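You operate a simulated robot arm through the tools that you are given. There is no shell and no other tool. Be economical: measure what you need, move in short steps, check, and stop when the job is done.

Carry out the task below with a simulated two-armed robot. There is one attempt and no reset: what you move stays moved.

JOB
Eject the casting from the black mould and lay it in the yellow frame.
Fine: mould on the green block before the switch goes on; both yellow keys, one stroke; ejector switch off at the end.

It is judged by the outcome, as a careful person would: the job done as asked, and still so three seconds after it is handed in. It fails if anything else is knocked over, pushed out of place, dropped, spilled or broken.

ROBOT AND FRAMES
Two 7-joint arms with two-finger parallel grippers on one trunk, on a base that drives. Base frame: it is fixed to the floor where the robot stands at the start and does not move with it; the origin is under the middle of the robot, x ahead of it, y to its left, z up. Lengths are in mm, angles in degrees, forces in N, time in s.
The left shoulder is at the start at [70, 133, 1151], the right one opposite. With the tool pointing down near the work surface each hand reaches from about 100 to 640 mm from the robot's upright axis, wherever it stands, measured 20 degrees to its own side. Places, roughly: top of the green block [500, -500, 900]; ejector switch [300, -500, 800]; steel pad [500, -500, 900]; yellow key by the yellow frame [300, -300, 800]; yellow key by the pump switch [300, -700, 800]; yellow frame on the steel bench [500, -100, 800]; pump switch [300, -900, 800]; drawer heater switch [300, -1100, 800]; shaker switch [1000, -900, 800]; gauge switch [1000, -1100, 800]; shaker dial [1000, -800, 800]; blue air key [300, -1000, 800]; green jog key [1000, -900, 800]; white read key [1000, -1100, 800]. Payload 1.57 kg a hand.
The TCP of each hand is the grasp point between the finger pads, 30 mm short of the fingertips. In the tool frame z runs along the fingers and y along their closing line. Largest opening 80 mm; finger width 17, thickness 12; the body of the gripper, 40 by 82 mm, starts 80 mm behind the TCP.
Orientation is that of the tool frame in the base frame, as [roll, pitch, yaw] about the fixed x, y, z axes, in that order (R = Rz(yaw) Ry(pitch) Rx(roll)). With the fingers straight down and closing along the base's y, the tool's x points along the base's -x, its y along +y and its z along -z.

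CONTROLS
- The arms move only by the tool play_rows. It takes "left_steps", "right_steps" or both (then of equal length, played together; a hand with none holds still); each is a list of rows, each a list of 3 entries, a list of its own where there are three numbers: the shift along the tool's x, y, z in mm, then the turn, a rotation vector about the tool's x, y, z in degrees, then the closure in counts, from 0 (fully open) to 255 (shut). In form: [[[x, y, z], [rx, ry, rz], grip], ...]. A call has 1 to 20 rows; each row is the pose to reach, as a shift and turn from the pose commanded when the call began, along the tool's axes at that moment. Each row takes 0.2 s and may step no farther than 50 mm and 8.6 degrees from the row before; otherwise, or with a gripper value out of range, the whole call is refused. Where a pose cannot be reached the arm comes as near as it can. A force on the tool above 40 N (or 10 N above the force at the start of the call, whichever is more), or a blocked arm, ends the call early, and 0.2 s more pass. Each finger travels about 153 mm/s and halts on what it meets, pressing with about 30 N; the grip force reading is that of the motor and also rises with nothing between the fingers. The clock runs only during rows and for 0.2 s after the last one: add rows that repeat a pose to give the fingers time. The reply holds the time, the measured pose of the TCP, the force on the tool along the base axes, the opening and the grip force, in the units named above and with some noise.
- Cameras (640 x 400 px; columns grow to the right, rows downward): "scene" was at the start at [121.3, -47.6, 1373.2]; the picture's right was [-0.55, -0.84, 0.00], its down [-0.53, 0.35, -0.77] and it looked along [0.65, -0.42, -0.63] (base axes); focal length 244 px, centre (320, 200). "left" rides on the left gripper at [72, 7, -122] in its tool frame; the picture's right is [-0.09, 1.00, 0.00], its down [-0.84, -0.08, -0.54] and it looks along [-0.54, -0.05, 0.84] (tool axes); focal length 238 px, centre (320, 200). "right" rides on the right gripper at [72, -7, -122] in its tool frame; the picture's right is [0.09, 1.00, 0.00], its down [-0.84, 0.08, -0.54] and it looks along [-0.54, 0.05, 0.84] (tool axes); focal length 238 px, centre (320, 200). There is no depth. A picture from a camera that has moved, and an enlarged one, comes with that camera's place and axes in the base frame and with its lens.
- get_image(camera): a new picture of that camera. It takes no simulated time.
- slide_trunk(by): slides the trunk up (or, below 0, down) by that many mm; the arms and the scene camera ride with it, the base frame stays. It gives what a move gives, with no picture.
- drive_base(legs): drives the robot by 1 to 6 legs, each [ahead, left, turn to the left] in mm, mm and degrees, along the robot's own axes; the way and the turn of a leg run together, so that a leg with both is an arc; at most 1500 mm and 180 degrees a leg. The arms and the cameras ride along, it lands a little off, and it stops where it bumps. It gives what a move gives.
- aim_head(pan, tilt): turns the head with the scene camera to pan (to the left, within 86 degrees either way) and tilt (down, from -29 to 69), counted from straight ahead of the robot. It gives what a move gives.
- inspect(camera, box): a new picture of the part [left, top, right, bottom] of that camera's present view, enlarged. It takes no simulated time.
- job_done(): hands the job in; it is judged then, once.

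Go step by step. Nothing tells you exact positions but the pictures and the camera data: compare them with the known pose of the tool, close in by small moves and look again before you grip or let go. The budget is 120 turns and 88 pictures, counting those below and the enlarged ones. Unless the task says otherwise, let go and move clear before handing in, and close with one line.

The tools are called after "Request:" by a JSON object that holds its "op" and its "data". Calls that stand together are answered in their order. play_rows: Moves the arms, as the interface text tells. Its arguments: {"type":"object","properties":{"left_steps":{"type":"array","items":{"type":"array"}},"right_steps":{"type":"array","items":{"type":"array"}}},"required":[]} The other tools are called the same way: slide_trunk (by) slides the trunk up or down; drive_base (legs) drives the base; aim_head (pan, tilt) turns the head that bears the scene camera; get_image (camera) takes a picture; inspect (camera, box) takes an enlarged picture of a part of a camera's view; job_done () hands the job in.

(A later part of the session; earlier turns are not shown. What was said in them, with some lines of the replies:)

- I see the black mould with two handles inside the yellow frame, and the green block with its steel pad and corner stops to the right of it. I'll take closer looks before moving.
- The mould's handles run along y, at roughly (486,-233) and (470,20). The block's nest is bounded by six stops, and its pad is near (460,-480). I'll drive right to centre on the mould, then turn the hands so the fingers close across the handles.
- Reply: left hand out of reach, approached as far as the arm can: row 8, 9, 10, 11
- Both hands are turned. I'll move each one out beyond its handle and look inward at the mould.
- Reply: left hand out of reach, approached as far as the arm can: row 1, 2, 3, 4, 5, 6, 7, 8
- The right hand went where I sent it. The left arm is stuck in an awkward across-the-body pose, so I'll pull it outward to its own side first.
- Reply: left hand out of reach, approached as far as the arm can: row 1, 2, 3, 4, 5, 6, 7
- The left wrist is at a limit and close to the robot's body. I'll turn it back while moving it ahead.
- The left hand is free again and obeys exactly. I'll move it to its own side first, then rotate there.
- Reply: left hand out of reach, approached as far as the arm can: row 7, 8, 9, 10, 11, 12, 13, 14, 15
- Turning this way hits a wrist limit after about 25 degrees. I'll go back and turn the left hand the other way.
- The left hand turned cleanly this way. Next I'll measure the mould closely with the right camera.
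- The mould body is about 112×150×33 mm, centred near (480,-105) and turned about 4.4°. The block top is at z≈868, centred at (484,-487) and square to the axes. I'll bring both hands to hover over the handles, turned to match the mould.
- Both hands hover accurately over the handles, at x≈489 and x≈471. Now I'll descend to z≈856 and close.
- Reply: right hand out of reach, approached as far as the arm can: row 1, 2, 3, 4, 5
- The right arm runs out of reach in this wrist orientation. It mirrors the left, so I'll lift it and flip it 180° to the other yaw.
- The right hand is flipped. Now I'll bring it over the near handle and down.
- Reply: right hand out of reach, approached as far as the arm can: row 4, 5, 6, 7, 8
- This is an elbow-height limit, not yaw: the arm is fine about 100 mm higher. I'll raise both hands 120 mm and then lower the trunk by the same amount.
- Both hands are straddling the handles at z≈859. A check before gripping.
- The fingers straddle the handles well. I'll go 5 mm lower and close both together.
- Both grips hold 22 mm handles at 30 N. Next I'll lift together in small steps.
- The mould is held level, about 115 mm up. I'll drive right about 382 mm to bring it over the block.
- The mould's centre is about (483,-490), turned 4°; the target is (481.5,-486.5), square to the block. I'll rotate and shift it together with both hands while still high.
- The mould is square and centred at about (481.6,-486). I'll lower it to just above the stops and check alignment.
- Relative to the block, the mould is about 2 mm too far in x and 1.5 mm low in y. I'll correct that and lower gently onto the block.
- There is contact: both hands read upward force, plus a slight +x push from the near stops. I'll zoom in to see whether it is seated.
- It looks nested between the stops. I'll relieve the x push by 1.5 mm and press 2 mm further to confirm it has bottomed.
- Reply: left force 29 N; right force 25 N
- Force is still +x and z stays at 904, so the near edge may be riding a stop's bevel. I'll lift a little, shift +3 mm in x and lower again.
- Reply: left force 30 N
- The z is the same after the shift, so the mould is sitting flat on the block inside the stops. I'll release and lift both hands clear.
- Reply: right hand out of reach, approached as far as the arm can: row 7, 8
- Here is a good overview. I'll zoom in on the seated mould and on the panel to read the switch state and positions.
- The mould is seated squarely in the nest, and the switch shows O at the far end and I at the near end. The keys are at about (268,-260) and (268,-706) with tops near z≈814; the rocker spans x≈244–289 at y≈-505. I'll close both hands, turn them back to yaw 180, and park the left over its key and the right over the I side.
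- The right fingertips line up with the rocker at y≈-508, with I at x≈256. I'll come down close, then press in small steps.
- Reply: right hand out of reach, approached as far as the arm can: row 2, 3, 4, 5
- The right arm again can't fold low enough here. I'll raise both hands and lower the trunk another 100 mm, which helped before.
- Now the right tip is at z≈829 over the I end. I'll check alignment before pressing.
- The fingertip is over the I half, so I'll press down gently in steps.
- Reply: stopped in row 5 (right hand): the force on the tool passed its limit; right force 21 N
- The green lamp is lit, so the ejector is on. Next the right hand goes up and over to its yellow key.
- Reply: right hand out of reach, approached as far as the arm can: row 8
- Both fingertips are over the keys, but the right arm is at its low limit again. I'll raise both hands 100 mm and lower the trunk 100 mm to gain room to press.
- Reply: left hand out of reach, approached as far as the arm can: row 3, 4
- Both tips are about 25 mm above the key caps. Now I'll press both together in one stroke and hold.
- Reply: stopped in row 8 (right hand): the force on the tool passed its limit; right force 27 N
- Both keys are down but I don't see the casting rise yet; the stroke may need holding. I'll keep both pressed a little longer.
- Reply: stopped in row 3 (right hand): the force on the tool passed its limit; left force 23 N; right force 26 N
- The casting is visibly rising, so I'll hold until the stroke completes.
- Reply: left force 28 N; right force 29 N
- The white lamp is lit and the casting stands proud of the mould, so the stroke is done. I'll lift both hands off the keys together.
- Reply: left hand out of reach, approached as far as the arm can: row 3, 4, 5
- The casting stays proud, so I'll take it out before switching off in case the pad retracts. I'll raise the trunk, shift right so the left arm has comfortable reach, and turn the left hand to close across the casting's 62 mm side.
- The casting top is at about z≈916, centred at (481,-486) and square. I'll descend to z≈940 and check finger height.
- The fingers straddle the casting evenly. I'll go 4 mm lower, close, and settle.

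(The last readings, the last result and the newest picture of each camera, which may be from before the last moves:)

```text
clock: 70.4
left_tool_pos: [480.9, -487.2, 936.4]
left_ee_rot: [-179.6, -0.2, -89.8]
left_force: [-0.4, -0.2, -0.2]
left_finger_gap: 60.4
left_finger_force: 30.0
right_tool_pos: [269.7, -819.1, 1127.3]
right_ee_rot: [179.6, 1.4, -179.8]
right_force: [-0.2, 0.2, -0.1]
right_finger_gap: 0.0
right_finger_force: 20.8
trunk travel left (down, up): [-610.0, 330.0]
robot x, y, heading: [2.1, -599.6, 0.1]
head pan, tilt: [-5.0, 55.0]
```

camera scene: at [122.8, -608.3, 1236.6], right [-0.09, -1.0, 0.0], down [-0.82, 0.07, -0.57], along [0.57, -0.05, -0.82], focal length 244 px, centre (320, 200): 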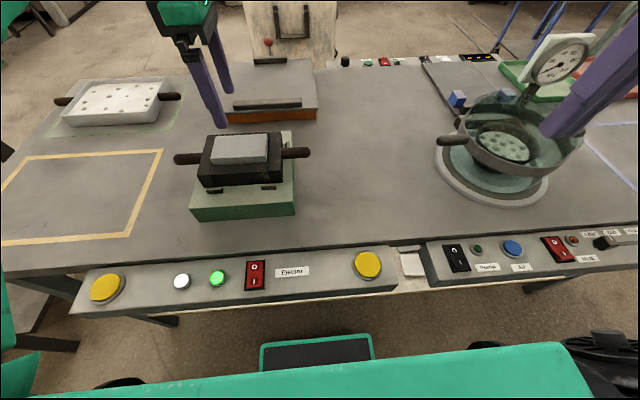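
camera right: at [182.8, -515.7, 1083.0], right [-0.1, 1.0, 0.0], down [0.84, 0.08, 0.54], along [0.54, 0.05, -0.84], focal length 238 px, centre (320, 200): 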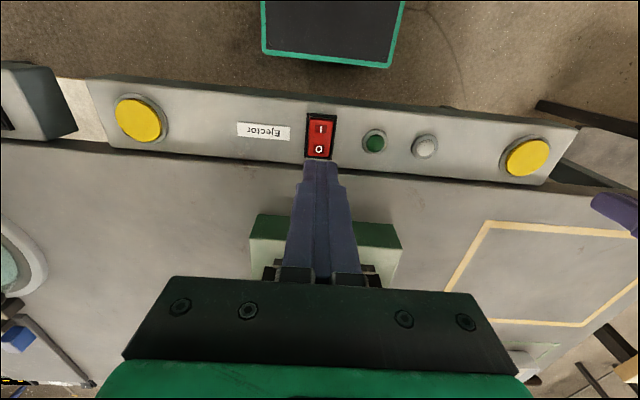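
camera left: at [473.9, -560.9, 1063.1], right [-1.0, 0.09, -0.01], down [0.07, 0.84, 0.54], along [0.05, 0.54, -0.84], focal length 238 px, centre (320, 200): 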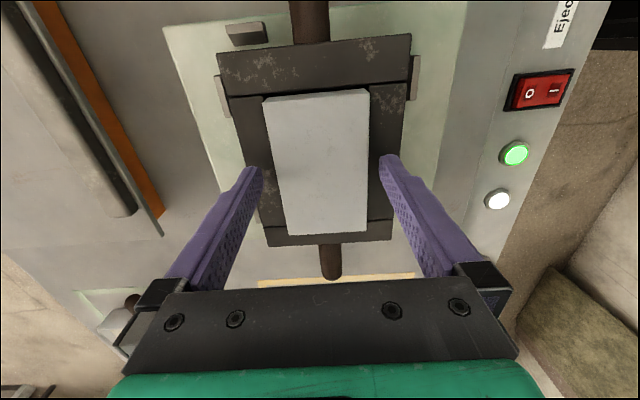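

It has gripped a 60 mm wide casting at 30 N. Now I'll lift straight up slowly.

Request:
{"op": "play_rows", "data": {"left_steps": [[[0, 0, -5], [0, 0, 0], 255], [[0, 0, -12], [0, 0, 0], 255], [[0, 0, -20], [0, 0, 0], 255], [[0, 0, -32], [0, 0, 0], 255], [[0, 0, -46], [0, 0, 0], 255], [[0, 0, -60], [0, 0, 0], 255], [[0, 0, -75], [0, 0, 0], 255], [[0, 0, -75], [0, 0, 0], 255]]}}

Request:
{"op": "get_image", "data": {"camera": "scene"}}

```text
clock: 72.2
left_tool_pos: [481.1, -487.8, 1009.4]
left_ee_rot: [-179.8, -0.3, -89.8]
left_force: [-0.5, 0.6, -3.1]
left_finger_gap: 60.5
left_finger_force: 30.3
right_tool_pos: [270.5, -819.5, 1128.5]
right_ee_rot: [179.7, 1.3, -179.7]
right_force: [-0.2, -0.8, 0.9]
right_finger_gap: 0.0
right_finger_force: 21.4
trunk travel left (down, up): [-610.0, 330.0]
robot x, y, heading: [1.6, -602.5, 0.0]
head pan, tilt: [-5.0, 55.0]
```

```text
23 pictures are left
camera scene: at [123.7, -608.2, 1236.5], right [-0.09, -1.0, 0.0], down [-0.82, 0.07, -0.57], along [0.57, -0.05, -0.82], focal length 244 px, centre (320, 200)
```

scene: 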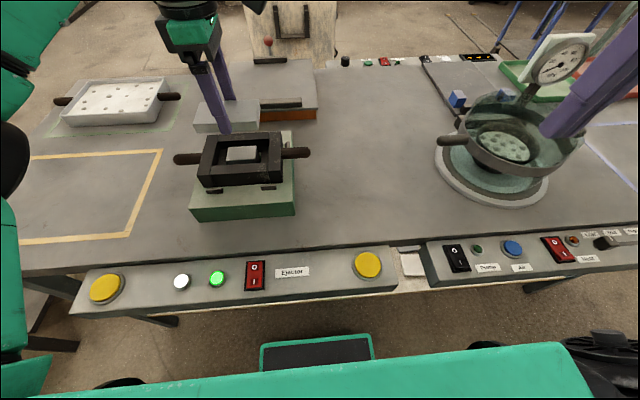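

The casting is out and held, with the mould empty on the block. The frame spans about x 368–596, y -262–49, centred at (482,-106). I'll drive left 380 mm.

Request:
{"op": "drive_base", "data": {"legs": [[0, 190, 0], [0, 191, 0]]}}

Request:
{"op": "get_image", "data": {"camera": "scene"}}

```text
clock: 74.9
left_tool_pos: [479.5, -112.3, 1010.4]
left_ee_rot: [-179.7, -0.2, -89.7]
left_force: [0.6, 0.2, -3.6]
left_finger_gap: 60.7
left_finger_force: 30.0
right_tool_pos: [268.9, -443.6, 1129.5]
right_ee_rot: [179.7, 1.4, -179.7]
right_force: [-0.4, -0.9, -0.8]
right_finger_gap: 0.0
right_finger_force: 21.5
trunk travel left (down, up): [-610.0, 330.0]
robot x, y, heading: [0.5, -223.5, 0.1]
head pan, tilt: [-5.0, 55.0]
```

```text
22 pictures are left
camera scene: at [122.7, -232.8, 1236.5], right [-0.09, -1.0, 0.0], down [-0.82, 0.07, -0.57], along [0.57, -0.05, -0.82], focal length 244 px, centre (320, 200)
```

scene: 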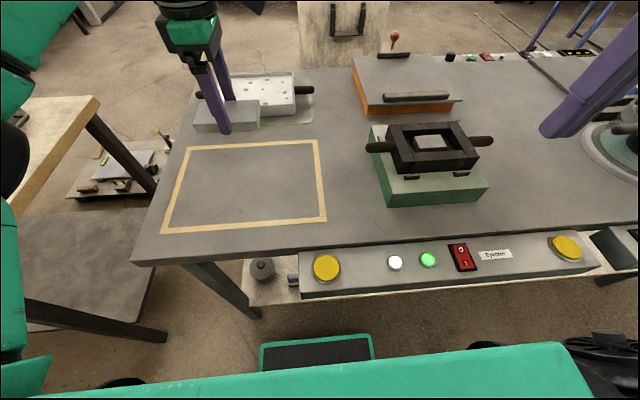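

The casting hangs over the frame centre, with its bottom about 48 mm below the TCP. I'll descend to about 14 mm above the bench and check.

Request:
{"op": "play_rows", "data": {"left_steps": [[[0, 0, 35], [0, 0, 0], 255], [[0, 0, 70], [0, 0, 0], 255], [[0, 0, 100], [0, 0, 0], 255], [[0, 0, 120], [0, 0, 0], 255], [[0, 0, 126], [0, 0, 0], 255], [[0, 0, 126], [0, 0, 0], 255]]}}

Request:
{"op": "inspect", "data": {"camera": "scene", "box": [150, 80, 340, 250]}}

```text
clock: 76.3
left_tool_pos: [483.0, -112.0, 884.3]
left_ee_rot: [-179.7, -0.3, -89.7]
left_force: [0.1, 0.5, -2.5]
left_finger_gap: 60.5
left_finger_force: 30.0
right_tool_pos: [268.3, -444.0, 1126.7]
right_ee_rot: [179.5, 1.3, -179.7]
right_force: [-0.6, -0.5, 0.3]
right_finger_gap: 0.1
right_finger_force: 21.0
trunk travel left (down, up): [-610.0, 330.0]
robot x, y, heading: [2.7, -224.3, 0.0]
head pan, tilt: [-5.0, 55.0]
```

```text
2.35 times, centred on (245, 165) of scene
camera zoom: at [122.9, -232.3, 1236.5], right [-0.09, -1.0, 0.0], down [-0.82, 0.07, -0.57], along [0.57, -0.05, -0.82], focal length 573 px, centre (496, 282)
```

zoom: 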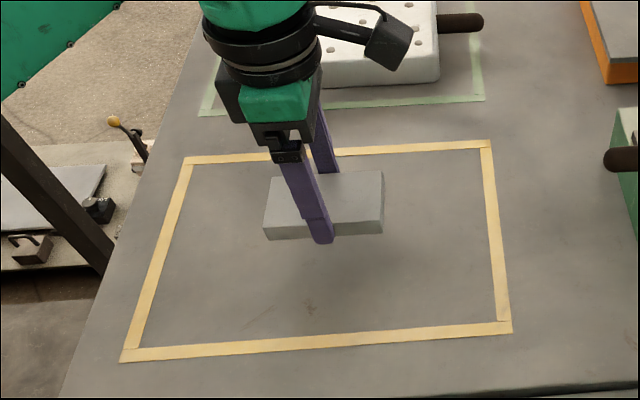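

The casting is thinner than I assumed, with its bottom near the fingertip level. I'll lower in small steps until the bench takes the load.

Request:
{"op": "play_rows", "data": {"left_steps": [[[0, 0, 5], [0, 0, 0], 255], [[0, 0, 10], [0, 0, 0], 255], [[0, 0, 14], [0, 0, 0], 255], [[0, 0, 18], [0, 0, 0], 255], [[0, 0, 18], [0, 0, 0], 255]]}}

Request:
{"op": "inspect", "data": {"camera": "scene", "box": [200, 110, 300, 200]}}

```text
clock: 77.5
left_tool_pos: [480.2, -112.2, 865.5]
left_ee_rot: [-179.7, -0.2, -89.9]
left_force: [0.2, 0.4, -2.5]
left_finger_gap: 60.6
left_finger_force: 30.0
right_tool_pos: [270.0, -442.5, 1127.6]
right_ee_rot: [179.6, 1.4, -179.6]
right_force: [0.7, 0.1, -0.1]
right_finger_gap: 0.0
right_finger_force: 21.2
trunk travel left (down, up): [-610.0, 330.0]
robot x, y, heading: [1.9, -227.3, 0.1]
head pan, tilt: [-5.0, 55.0]
```

```text
4.44 times, centred on (250, 155) of scene
camera zoom: at [122.8, -232.2, 1236.5], right [-0.09, -1.0, 0.0], down [-0.82, 0.07, -0.57], along [0.57, -0.05, -0.82], focal length 1083 px, centre (631, 400)
```

zoom: 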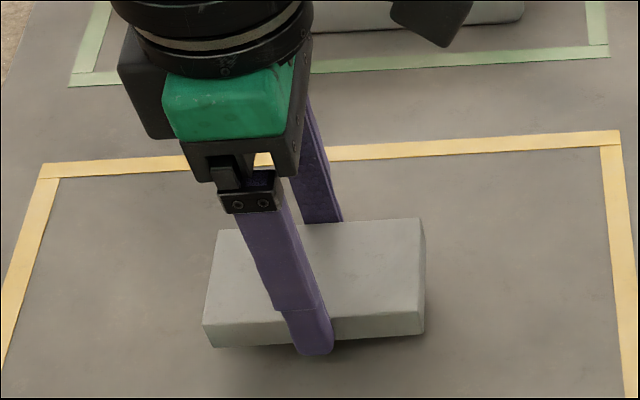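

No contact yet, so I'll continue down in 3 mm steps.

Request:
{"op": "play_rows", "data": {"left_steps": [[[0, 0, 3], [0, 0, 0], 255], [[0, 0, 6], [0, 0, 0], 255], [[0, 0, 9], [0, 0, 0], 255], [[0, 0, 11], [0, 0, 0], 255], [[0, 0, 11], [0, 0, 0], 255]]}}

Request:
{"op": "inspect", "data": {"camera": "scene", "box": [200, 110, 300, 200]}}

```text
clock: 78.7
left_tool_pos: [480.7, -111.6, 855.2]
left_ee_rot: [-179.8, -0.2, -89.8]
left_force: [-0.2, -0.7, -3.2]
left_finger_gap: 60.6
left_finger_force: 30.1
right_tool_pos: [269.6, -442.9, 1128.4]
right_ee_rot: [179.7, 1.4, -179.6]
right_force: [0.4, 0.8, -0.2]
right_finger_gap: 0.1
right_finger_force: 21.3
trunk travel left (down, up): [-610.0, 330.0]
robot x, y, heading: [3.2, -224.2, 0.2]
head pan, tilt: [-5.0, 55.0]
```

```text
4.44 times, centred on (250, 155) of scene
camera zoom: at [122.8, -232.2, 1236.5], right [-0.09, -1.0, 0.0], down [-0.82, 0.07, -0.57], along [0.57, -0.05, -0.82], focal length 1083 px, centre (631, 400)
```

zoom: 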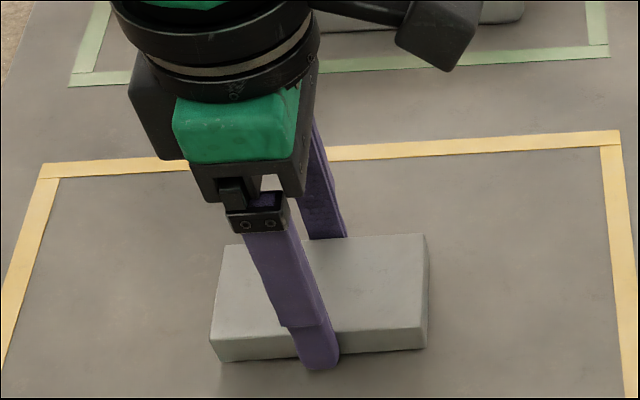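

Almost there; I'll take finer steps with the force as a guide.

Request:
{"op": "play_rows", "data": {"left_steps": [[[0, 0, 1], [0, 0, 0], 255], [[0, 0, 2], [0, 0, 0], 255], [[0, 0, 3], [0, 0, 0], 255], [[0, 0, 4], [0, 0, 0], 255], [[0, 0, 4], [0, 0, 0], 255]]}}

Request:
{"op": "inspect", "data": {"camera": "scene", "box": [200, 110, 300, 200]}}

```text
clock: 79.9
left_tool_pos: [480.2, -112.1, 853.3]
left_ee_rot: [-179.5, -0.3, -89.8]
left_force: [6.6, 3.4, 18.1]
left_finger_gap: 60.3
left_finger_force: 30.3
right_tool_pos: [269.1, -443.8, 1128.0]
right_ee_rot: [179.7, 1.5, -179.7]
right_force: [-0.3, 0.3, -0.5]
right_finger_gap: 0.0
right_finger_force: 21.3
trunk travel left (down, up): [-610.0, 330.0]
robot x, y, heading: [-0.0, -224.7, -0.0]
head pan, tilt: [-5.0, 55.0]
```

```text
4.44 times, centred on (250, 155) of scene
camera zoom: at [121.4, -232.1, 1236.9], right [-0.09, -1.0, 0.0], down [-0.82, 0.07, -0.57], along [0.57, -0.05, -0.82], focal length 1083 px, centre (631, 400)
```

zoom: 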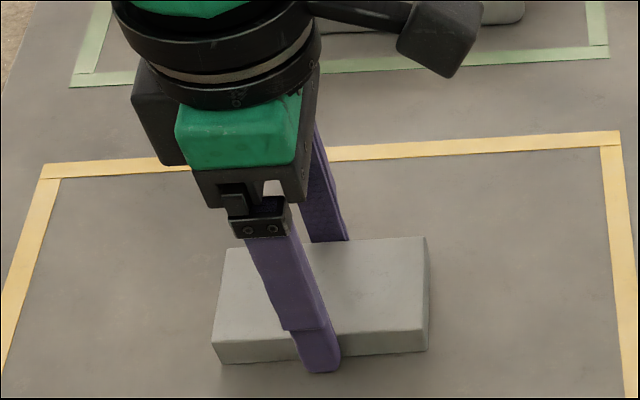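

Contact is made and the bench carries the load. I'll ease off 1 mm, open, and rise clear.

Request:
{"op": "play_rows", "data": {"left_steps": [[[0, 0, -1.5], [0, 0, 0], 255], [[0, 0, -1.5], [0, 0, 0], 40], [[0, 0, -1.5], [0, 0, 0], 0], [[0, 0, -1.5], [0, 0, 0], 0], [[0, 0, -20], [0, 0, 0], 0], [[0, 0, -60], [0, 0, 0], 0], [[0, 0, -100], [0, 0, 0], 0], [[0, 0, -140], [0, 0, 0], 0], [[0, 0, -180], [0, 0, 0], 0]]}}

Request:
{"op": "get_image", "data": {"camera": "scene"}}

```text
clock: 81.9
left_tool_pos: [479.6, -110.6, 1033.9]
left_ee_rot: [-179.6, -0.2, -89.9]
left_force: [-0.7, -0.8, 0.4]
left_finger_gap: 80.0
left_finger_force: 0.1
right_tool_pos: [267.5, -443.6, 1129.1]
right_ee_rot: [179.6, 1.5, -179.6]
right_force: [-0.6, 0.2, 0.0]
right_finger_gap: 0.1
right_finger_force: 22.0
trunk travel left (down, up): [-610.0, 330.0]
robot x, y, heading: [0.3, -224.9, 0.1]
head pan, tilt: [-5.0, 55.0]
```

```text
17 pictures are left
camera scene: at [121.3, -233.1, 1236.6], right [-0.09, -1.0, 0.0], down [-0.82, 0.07, -0.57], along [0.57, -0.05, -0.82], focal length 244 px, centre (320, 200)
```

scene: 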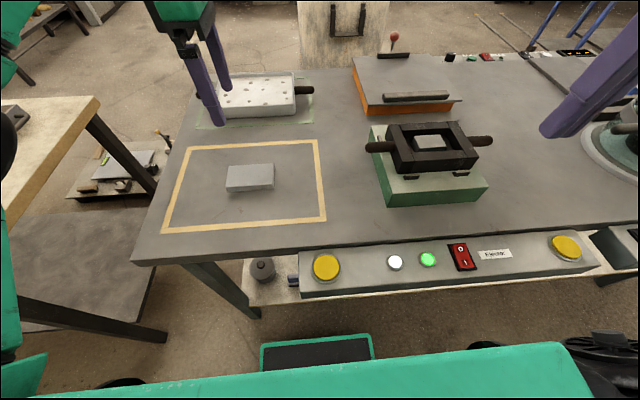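

The casting lies flat well inside the frame. Next I'll switch the ejector off from the base position and trunk height that worked before, with the left hand raised first.

Request:
{"op": "play_rows", "data": {"left_steps": [[[0, 0, -30], [0, 0, 0], 0], [[0, 30, -60], [0, 0, 0], 0], [[0, 70, -70], [0, 0, 0], 0], [[0, 100, -70], [0, 0, 0], 0]]}}

Request:
{"op": "slide_trunk", "data": {"by": -100}}

Request:
{"op": "drive_base", "data": {"legs": [[0, -130, 0], [0, -135, 0]]}}

```text
clock: 82.9
left_tool_pos: [377.6, -110.8, 1102.6]
left_ee_rot: [-179.6, -0.3, -89.8]
left_force: [-0.2, 0.3, -0.3]
left_finger_gap: 79.8
left_finger_force: 0.2
right_tool_pos: [268.6, -442.2, 1128.7]
right_ee_rot: [179.6, 1.4, -179.7]
right_force: [-1.1, -0.5, 0.0]
right_finger_gap: 0.2
right_finger_force: 21.3
trunk travel left (down, up): [-610.0, 330.0]
robot x, y, heading: [2.4, -223.3, 0.1]
head pan, tilt: [-5.0, 55.0]
```

```text
clock: 84.2
left_tool_pos: [378.3, -110.0, 1001.5]
left_ee_rot: [-179.6, -0.3, -89.8]
left_force: [0.0, 0.4, -0.8]
left_finger_gap: 79.9
left_finger_force: 0.0
right_tool_pos: [268.4, -443.7, 1027.7]
right_ee_rot: [179.5, 1.5, -179.7]
right_force: [-0.5, 0.0, 0.7]
right_finger_gap: 0.2
right_finger_force: 21.2
trunk travel left (down, up): [-510.0, 430.0]
robot x, y, heading: [2.6, -223.4, 0.3]
head pan, tilt: [-5.0, 55.0]
```

```text
clock: 86.4
left_tool_pos: [378.7, -381.5, 1001.3]
left_ee_rot: [-179.6, -0.3, -90.1]
left_force: [0.0, -0.1, -0.3]
left_finger_gap: 79.8
left_finger_force: 0.0
right_tool_pos: [267.2, -714.6, 1029.7]
right_ee_rot: [179.6, 1.4, -180.0]
right_force: [-0.8, -1.6, 0.3]
right_finger_gap: 0.0
right_finger_force: 21.7
trunk travel left (down, up): [-510.0, 430.0]
robot x, y, heading: [-0.3, -494.5, -0.3]
head pan, tilt: [-5.0, 55.0]
```

Request:
{"op": "play_rows", "data": {"left_steps": [[[-35, 0, 0], [0, 0, 0], 0], [[-70, 0, 0], [0, 0, 0], 0], [[-105, 0, 0], [0, 0, 0], 0], [[-105, 0, 0], [0, 0, 0], 0], [[-105, 0, 0], [0, 0, 0], 0], [[-105, 0, 0], [0, 0, 0], 0], [[-105, 0, 0], [0, 0, 0], 0], [[-105, 0, 0], [0, 0, 0], 0], [[-105, 0, 0], [0, 0, 0], 0]], "right_steps": [[[0, 0, 20], [0, 0, 0], 255], [[-4, 35, 50], [0, 0, 0], 255], [[-8, 75, 70], [0, 0, 0], 255], [[-12, 115, 70], [0, 0, 0], 255], [[-15, 155, 70], [0, 0, 0], 255], [[-18, 190, 80], [0, 0, 0], 255], [[-18, 206, 110], [0, 0, 0], 255], [[-18, 206, 150], [0, 0, 0], 255], [[-18, 206, 158], [0, 0, 0], 255]]}}

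Request:
{"op": "inspect", "data": {"camera": "right", "box": [240, 90, 400, 230]}}

```text
clock: 88.4
left_tool_pos: [377.3, -274.4, 1002.2]
left_ee_rot: [-179.6, -0.1, -90.1]
left_force: [-0.5, -0.6, 0.8]
left_finger_gap: 80.0
left_finger_force: 0.0
right_tool_pos: [289.9, -513.5, 871.0]
right_ee_rot: [179.5, 1.5, 179.9]
right_force: [0.0, 0.4, 0.0]
right_finger_gap: 0.0
right_finger_force: 21.5
right hand out of reach, approached as far as the arm can: row 7, 8, 9
trunk travel left (down, up): [-510.0, 430.0]
robot x, y, heading: [-0.8, -495.4, -0.3]
head pan, tilt: [-5.0, 55.0]
```

```text
2.86 times, centred on (320, 160) of right
camera zoom: at [215.8, -521.0, 991.0], right [-0.09, 1.0, 0.01], down [0.82, 0.07, 0.56], along [0.56, 0.06, -0.83], focal length 681 px, centre (320, 314)
```

zoom: 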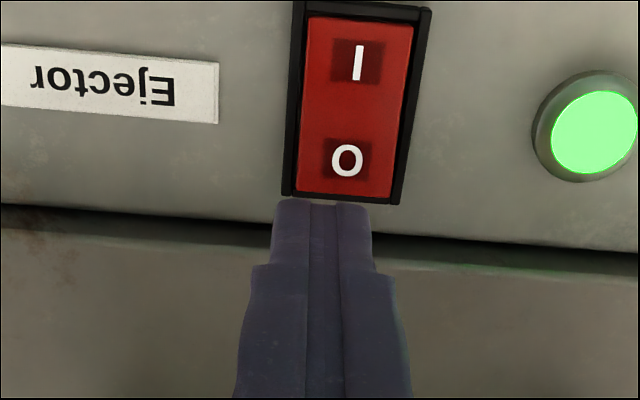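

The right arm is at its low limit again, short of the O half at about (285,-506). I'll raise it 60 mm while correcting x and y, then lower the trunk 70 mm.

Request:
{"op": "play_rows", "data": {"right_steps": [[[0, 0, -30], [0, 0, 0], 255], [[3, 4, -60], [0, 0, 0], 255], [[5, 7.5, -60], [0, 0, 0], 255], [[5, 7.5, -60], [0, 0, 0], 255]]}}

Request:
{"op": "slide_trunk", "data": {"by": -70}}

Request:
{"op": "inspect", "data": {"camera": "right", "box": [240, 90, 400, 230]}}

```text
clock: 89.4
left_tool_pos: [377.8, -275.0, 1002.2]
left_ee_rot: [-179.7, -0.3, -90.1]
left_force: [-0.2, 0.0, -0.1]
left_finger_gap: 80.0
left_finger_force: 0.1
right_tool_pos: [293.4, -518.8, 922.8]
right_ee_rot: [179.2, 1.5, 179.7]
right_force: [0.9, -0.3, -0.7]
right_finger_gap: 0.0
right_finger_force: 21.5
right hand out of reach, approached as far as the arm can: row 1, 2, 3, 4
trunk travel left (down, up): [-510.0, 430.0]
robot x, y, heading: [-2.1, -494.6, -0.3]
head pan, tilt: [-5.0, 55.0]
```

```text
clock: 90.5
left_tool_pos: [377.0, -275.7, 933.4]
left_ee_rot: [-179.5, -0.3, -90.1]
left_force: [0.3, 0.1, 0.7]
left_finger_gap: 80.0
left_finger_force: 0.0
right_tool_pos: [293.4, -518.2, 852.0]
right_ee_rot: [179.3, 1.6, 179.7]
right_force: [0.3, 0.3, -1.2]
right_finger_gap: 0.0
right_finger_force: 21.5
trunk travel left (down, up): [-440.0, 500.0]
robot x, y, heading: [-1.8, -494.6, -0.1]
head pan, tilt: [-5.0, 55.0]
```

```text
2.86 times, centred on (320, 160) of right
camera zoom: at [219.2, -526.9, 972.6], right [-0.09, 1.0, 0.01], down [0.82, 0.07, 0.57], along [0.56, 0.06, -0.82], focal length 681 px, centre (320, 314)
```

zoom: 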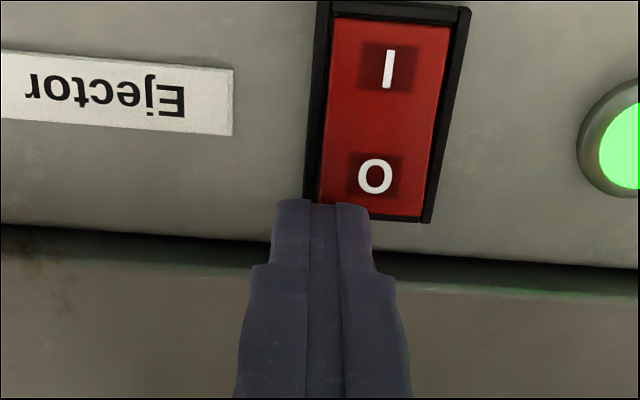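

The hand is a little off at (293,-518). I'll rise slightly and shift toward (285,-506).

Request:
{"op": "play_rows", "data": {"right_steps": [[[0, 0, -10], [0, 0, 0], 255], [[4, 6, -20], [0, 0, 0], 255], [[8, 12, -20], [0, 0, 0], 255], [[8, 12, -20], [0, 0, 0], 255]]}}

```text
clock: 91.5
left_tool_pos: [377.1, -274.9, 932.2]
left_ee_rot: [-179.7, -0.3, -90.1]
left_force: [-0.4, 0.0, 0.2]
left_finger_gap: 80.0
left_finger_force: 0.0
right_tool_pos: [293.8, -519.4, 861.9]
right_ee_rot: [179.1, 1.5, 179.4]
right_force: [0.5, -0.1, -0.1]
right_finger_gap: 0.0
right_finger_force: 21.2
right hand out of reach, approached as far as the arm can: row 2, 3, 4
trunk travel left (down, up): [-440.0, 500.0]
robot x, y, heading: [0.2, -493.9, -0.2]
head pan, tilt: [-5.0, 55.0]
```

This folded pose is hitting a joint limit. I'll swing the right hand out to its own side, then drive left so the switch falls in its comfortable zone.

Request:
{"op": "play_rows", "data": {"right_steps": [[[0, -30, -10], [0, 0, 0], 255], [[4, -65, -30], [0, 0, 0], 255], [[8, -100, -45], [0, 0, 0], 255], [[10, -136, -60], [0, 0, 0], 255], [[10, -136, -60], [0, 0, 0], 255]]}}

Request:
{"op": "drive_base", "data": {"legs": [[0, 149, 0]]}}

```text
clock: 92.7
left_tool_pos: [376.9, -274.9, 932.6]
left_ee_rot: [-179.8, -0.3, -90.2]
left_force: [0.6, 0.9, 0.4]
left_finger_gap: 80.1
left_finger_force: 0.1
right_tool_pos: [281.4, -654.0, 918.3]
right_ee_rot: [179.2, 1.5, 179.7]
right_force: [0.1, -0.3, 0.3]
right_finger_gap: 0.1
right_finger_force: 21.8
trunk travel left (down, up): [-440.0, 500.0]
robot x, y, heading: [1.3, -494.1, -0.4]
head pan, tilt: [-5.0, 55.0]
```

```text
clock: 94.1
left_tool_pos: [376.3, -121.5, 933.0]
left_ee_rot: [-179.6, -0.2, -89.9]
left_force: [-0.6, -0.7, 0.1]
left_finger_gap: 79.8
left_finger_force: 0.0
right_tool_pos: [282.4, -502.8, 918.0]
right_ee_rot: [179.3, 1.5, 180.0]
right_force: [-0.2, -0.2, 0.4]
right_finger_gap: 0.0
right_finger_force: 21.2
trunk travel left (down, up): [-440.0, 500.0]
robot x, y, heading: [0.2, -341.4, -0.1]
head pan, tilt: [-5.0, 55.0]
```

Request:
{"op": "play_rows", "data": {"right_steps": [[[-2.6, -3, 20], [0, 0, 0], 255], [[-2.6, -3, 40], [0, 0, 0], 255], [[-2.6, -3, 60], [0, 0, 0], 255], [[-2.6, -3, 60], [0, 0, 0], 255]]}}

Request:
{"op": "inspect", "data": {"camera": "right", "box": [240, 90, 400, 230]}}

```text
clock: 95.1
left_tool_pos: [376.3, -122.1, 932.1]
left_ee_rot: [-179.7, -0.3, -90.0]
left_force: [0.1, -0.4, 0.1]
left_finger_gap: 80.0
left_finger_force: 0.1
right_tool_pos: [286.8, -504.8, 858.6]
right_ee_rot: [179.3, 1.6, 179.9]
right_force: [-0.1, -0.2, 0.2]
right_finger_gap: 0.0
right_finger_force: 21.5
trunk travel left (down, up): [-440.0, 500.0]
robot x, y, heading: [2.6, -343.2, -0.0]
head pan, tilt: [-5.0, 55.0]
```

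```text
2.86 times, centred on (320, 160) of right
camera zoom: at [212.0, -513.2, 978.6], right [-0.09, 1.0, 0.01], down [0.82, 0.07, 0.57], along [0.56, 0.06, -0.82], focal length 681 px, centre (320, 314)
```

zoom: 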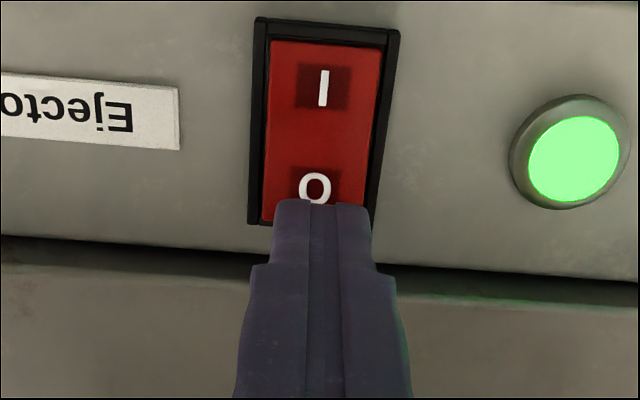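

The fingertip is aligned over O, so I'll press gently.

Request:
{"op": "play_rows", "data": {"right_steps": [[[1.5, 0, 5], [0, 0, 0], 255], [[1.5, 0, 10], [0, 0, 0], 255], [[1.5, 0, 14], [0, 0, 0], 255], [[1.5, 0, 17], [0, 0, 0], 255], [[1.5, 0, 20], [0, 0, 0], 255], [[1.5, 0, 22], [0, 0, 0], 255]]}}

Request:
{"op": "inspect", "data": {"camera": "right", "box": [240, 90, 400, 230]}}

```text
clock: 96.1
left_tool_pos: [375.4, -123.1, 933.4]
left_ee_rot: [-179.5, -0.2, -90.0]
left_force: [0.0, 0.9, -0.3]
left_finger_gap: 79.9
left_finger_force: 0.1
right_tool_pos: [286.3, -505.7, 845.7]
right_ee_rot: [179.2, 2.5, 179.8]
right_force: [-3.8, -1.0, 18.1]
right_finger_gap: 0.0
right_finger_force: 21.0
trunk travel left (down, up): [-440.0, 500.0]
robot x, y, heading: [5.7, -343.5, -0.1]
head pan, tilt: [-5.0, 55.0]
stopped in row 5 (right hand): the force on the tool passed its limit (the readings are from after the stop); the commanded pose is now the measured one
```

```text
2.86 times, centred on (320, 160) of right
camera zoom: at [210.1, -513.1, 965.3], right [-0.09, 1.0, 0.01], down [0.81, 0.07, 0.58], along [0.58, 0.06, -0.82], focal length 681 px, centre (320, 314)
```

zoom: 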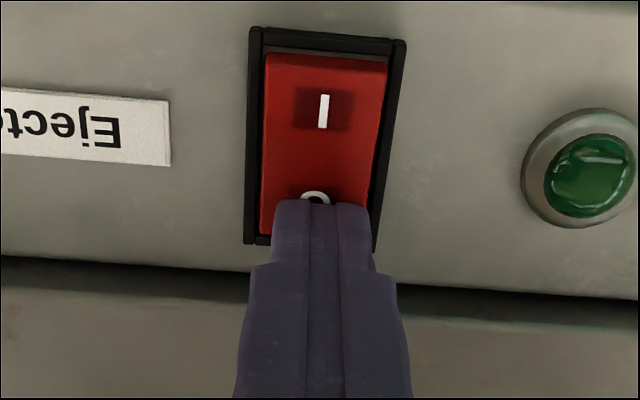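

The green lamp is out, so the ejector is off. I'll lift the right hand clear and take a final look.

Request:
{"op": "play_rows", "data": {"left_steps": [[[0, 0, -10], [0, 0, 0], 0], [[0, 0, -20], [0, 0, 0], 0], [[0, 0, -30], [0, 0, 0], 0], [[0, 0, -40], [0, 0, 0], 0]], "right_steps": [[[0, 0, -15], [0, 0, 0], 255], [[0, 0, -40], [0, 0, 0], 255], [[0, -30, -70], [0, 0, 0], 255], [[0, -60, -80], [0, 0, 0], 255]]}}

Request:
{"op": "get_image", "data": {"camera": "scene"}}

```text
clock: 97.1
left_tool_pos: [376.8, -124.0, 972.0]
left_ee_rot: [-179.6, -0.1, -89.8]
left_force: [0.5, -0.7, 0.6]
left_finger_gap: 79.9
left_finger_force: 0.0
right_tool_pos: [283.5, -565.7, 922.4]
right_ee_rot: [179.2, 2.1, 179.9]
right_force: [0.4, -1.4, 0.9]
right_finger_gap: 0.0
right_finger_force: 20.6
trunk travel left (down, up): [-440.0, 500.0]
robot x, y, heading: [-0.8, -342.4, 0.0]
head pan, tilt: [-5.0, 55.0]
```

```text
12 pictures are left
camera scene: at [122.0, -351.4, 1066.5], right [-0.09, -1.0, 0.0], down [-0.82, 0.07, -0.57], along [0.57, -0.05, -0.82], focal length 244 px, centre (320, 200)
```

scene: 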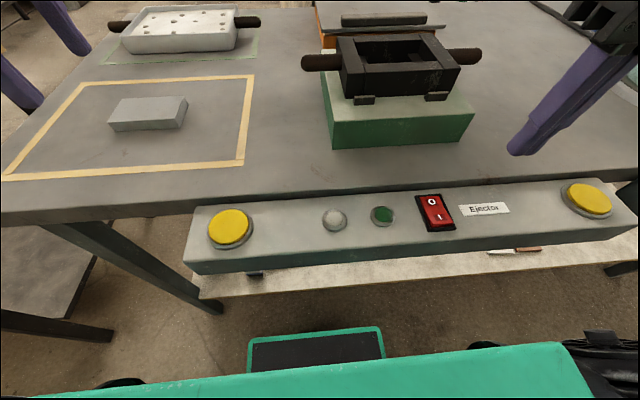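

The casting lies in the yellow frame and the empty mould sits on the green block. Both lamps are out, the switch is on O, and both hands are clear, so I'm handing in.

Request:
{"op": "job_done", "data": {}}

```text
The job is handed in.
```

The casting was ejected with one stroke of both yellow keys and now lies in the yellow frame. The empty mould is still on the green block, and the ejector switch is off.
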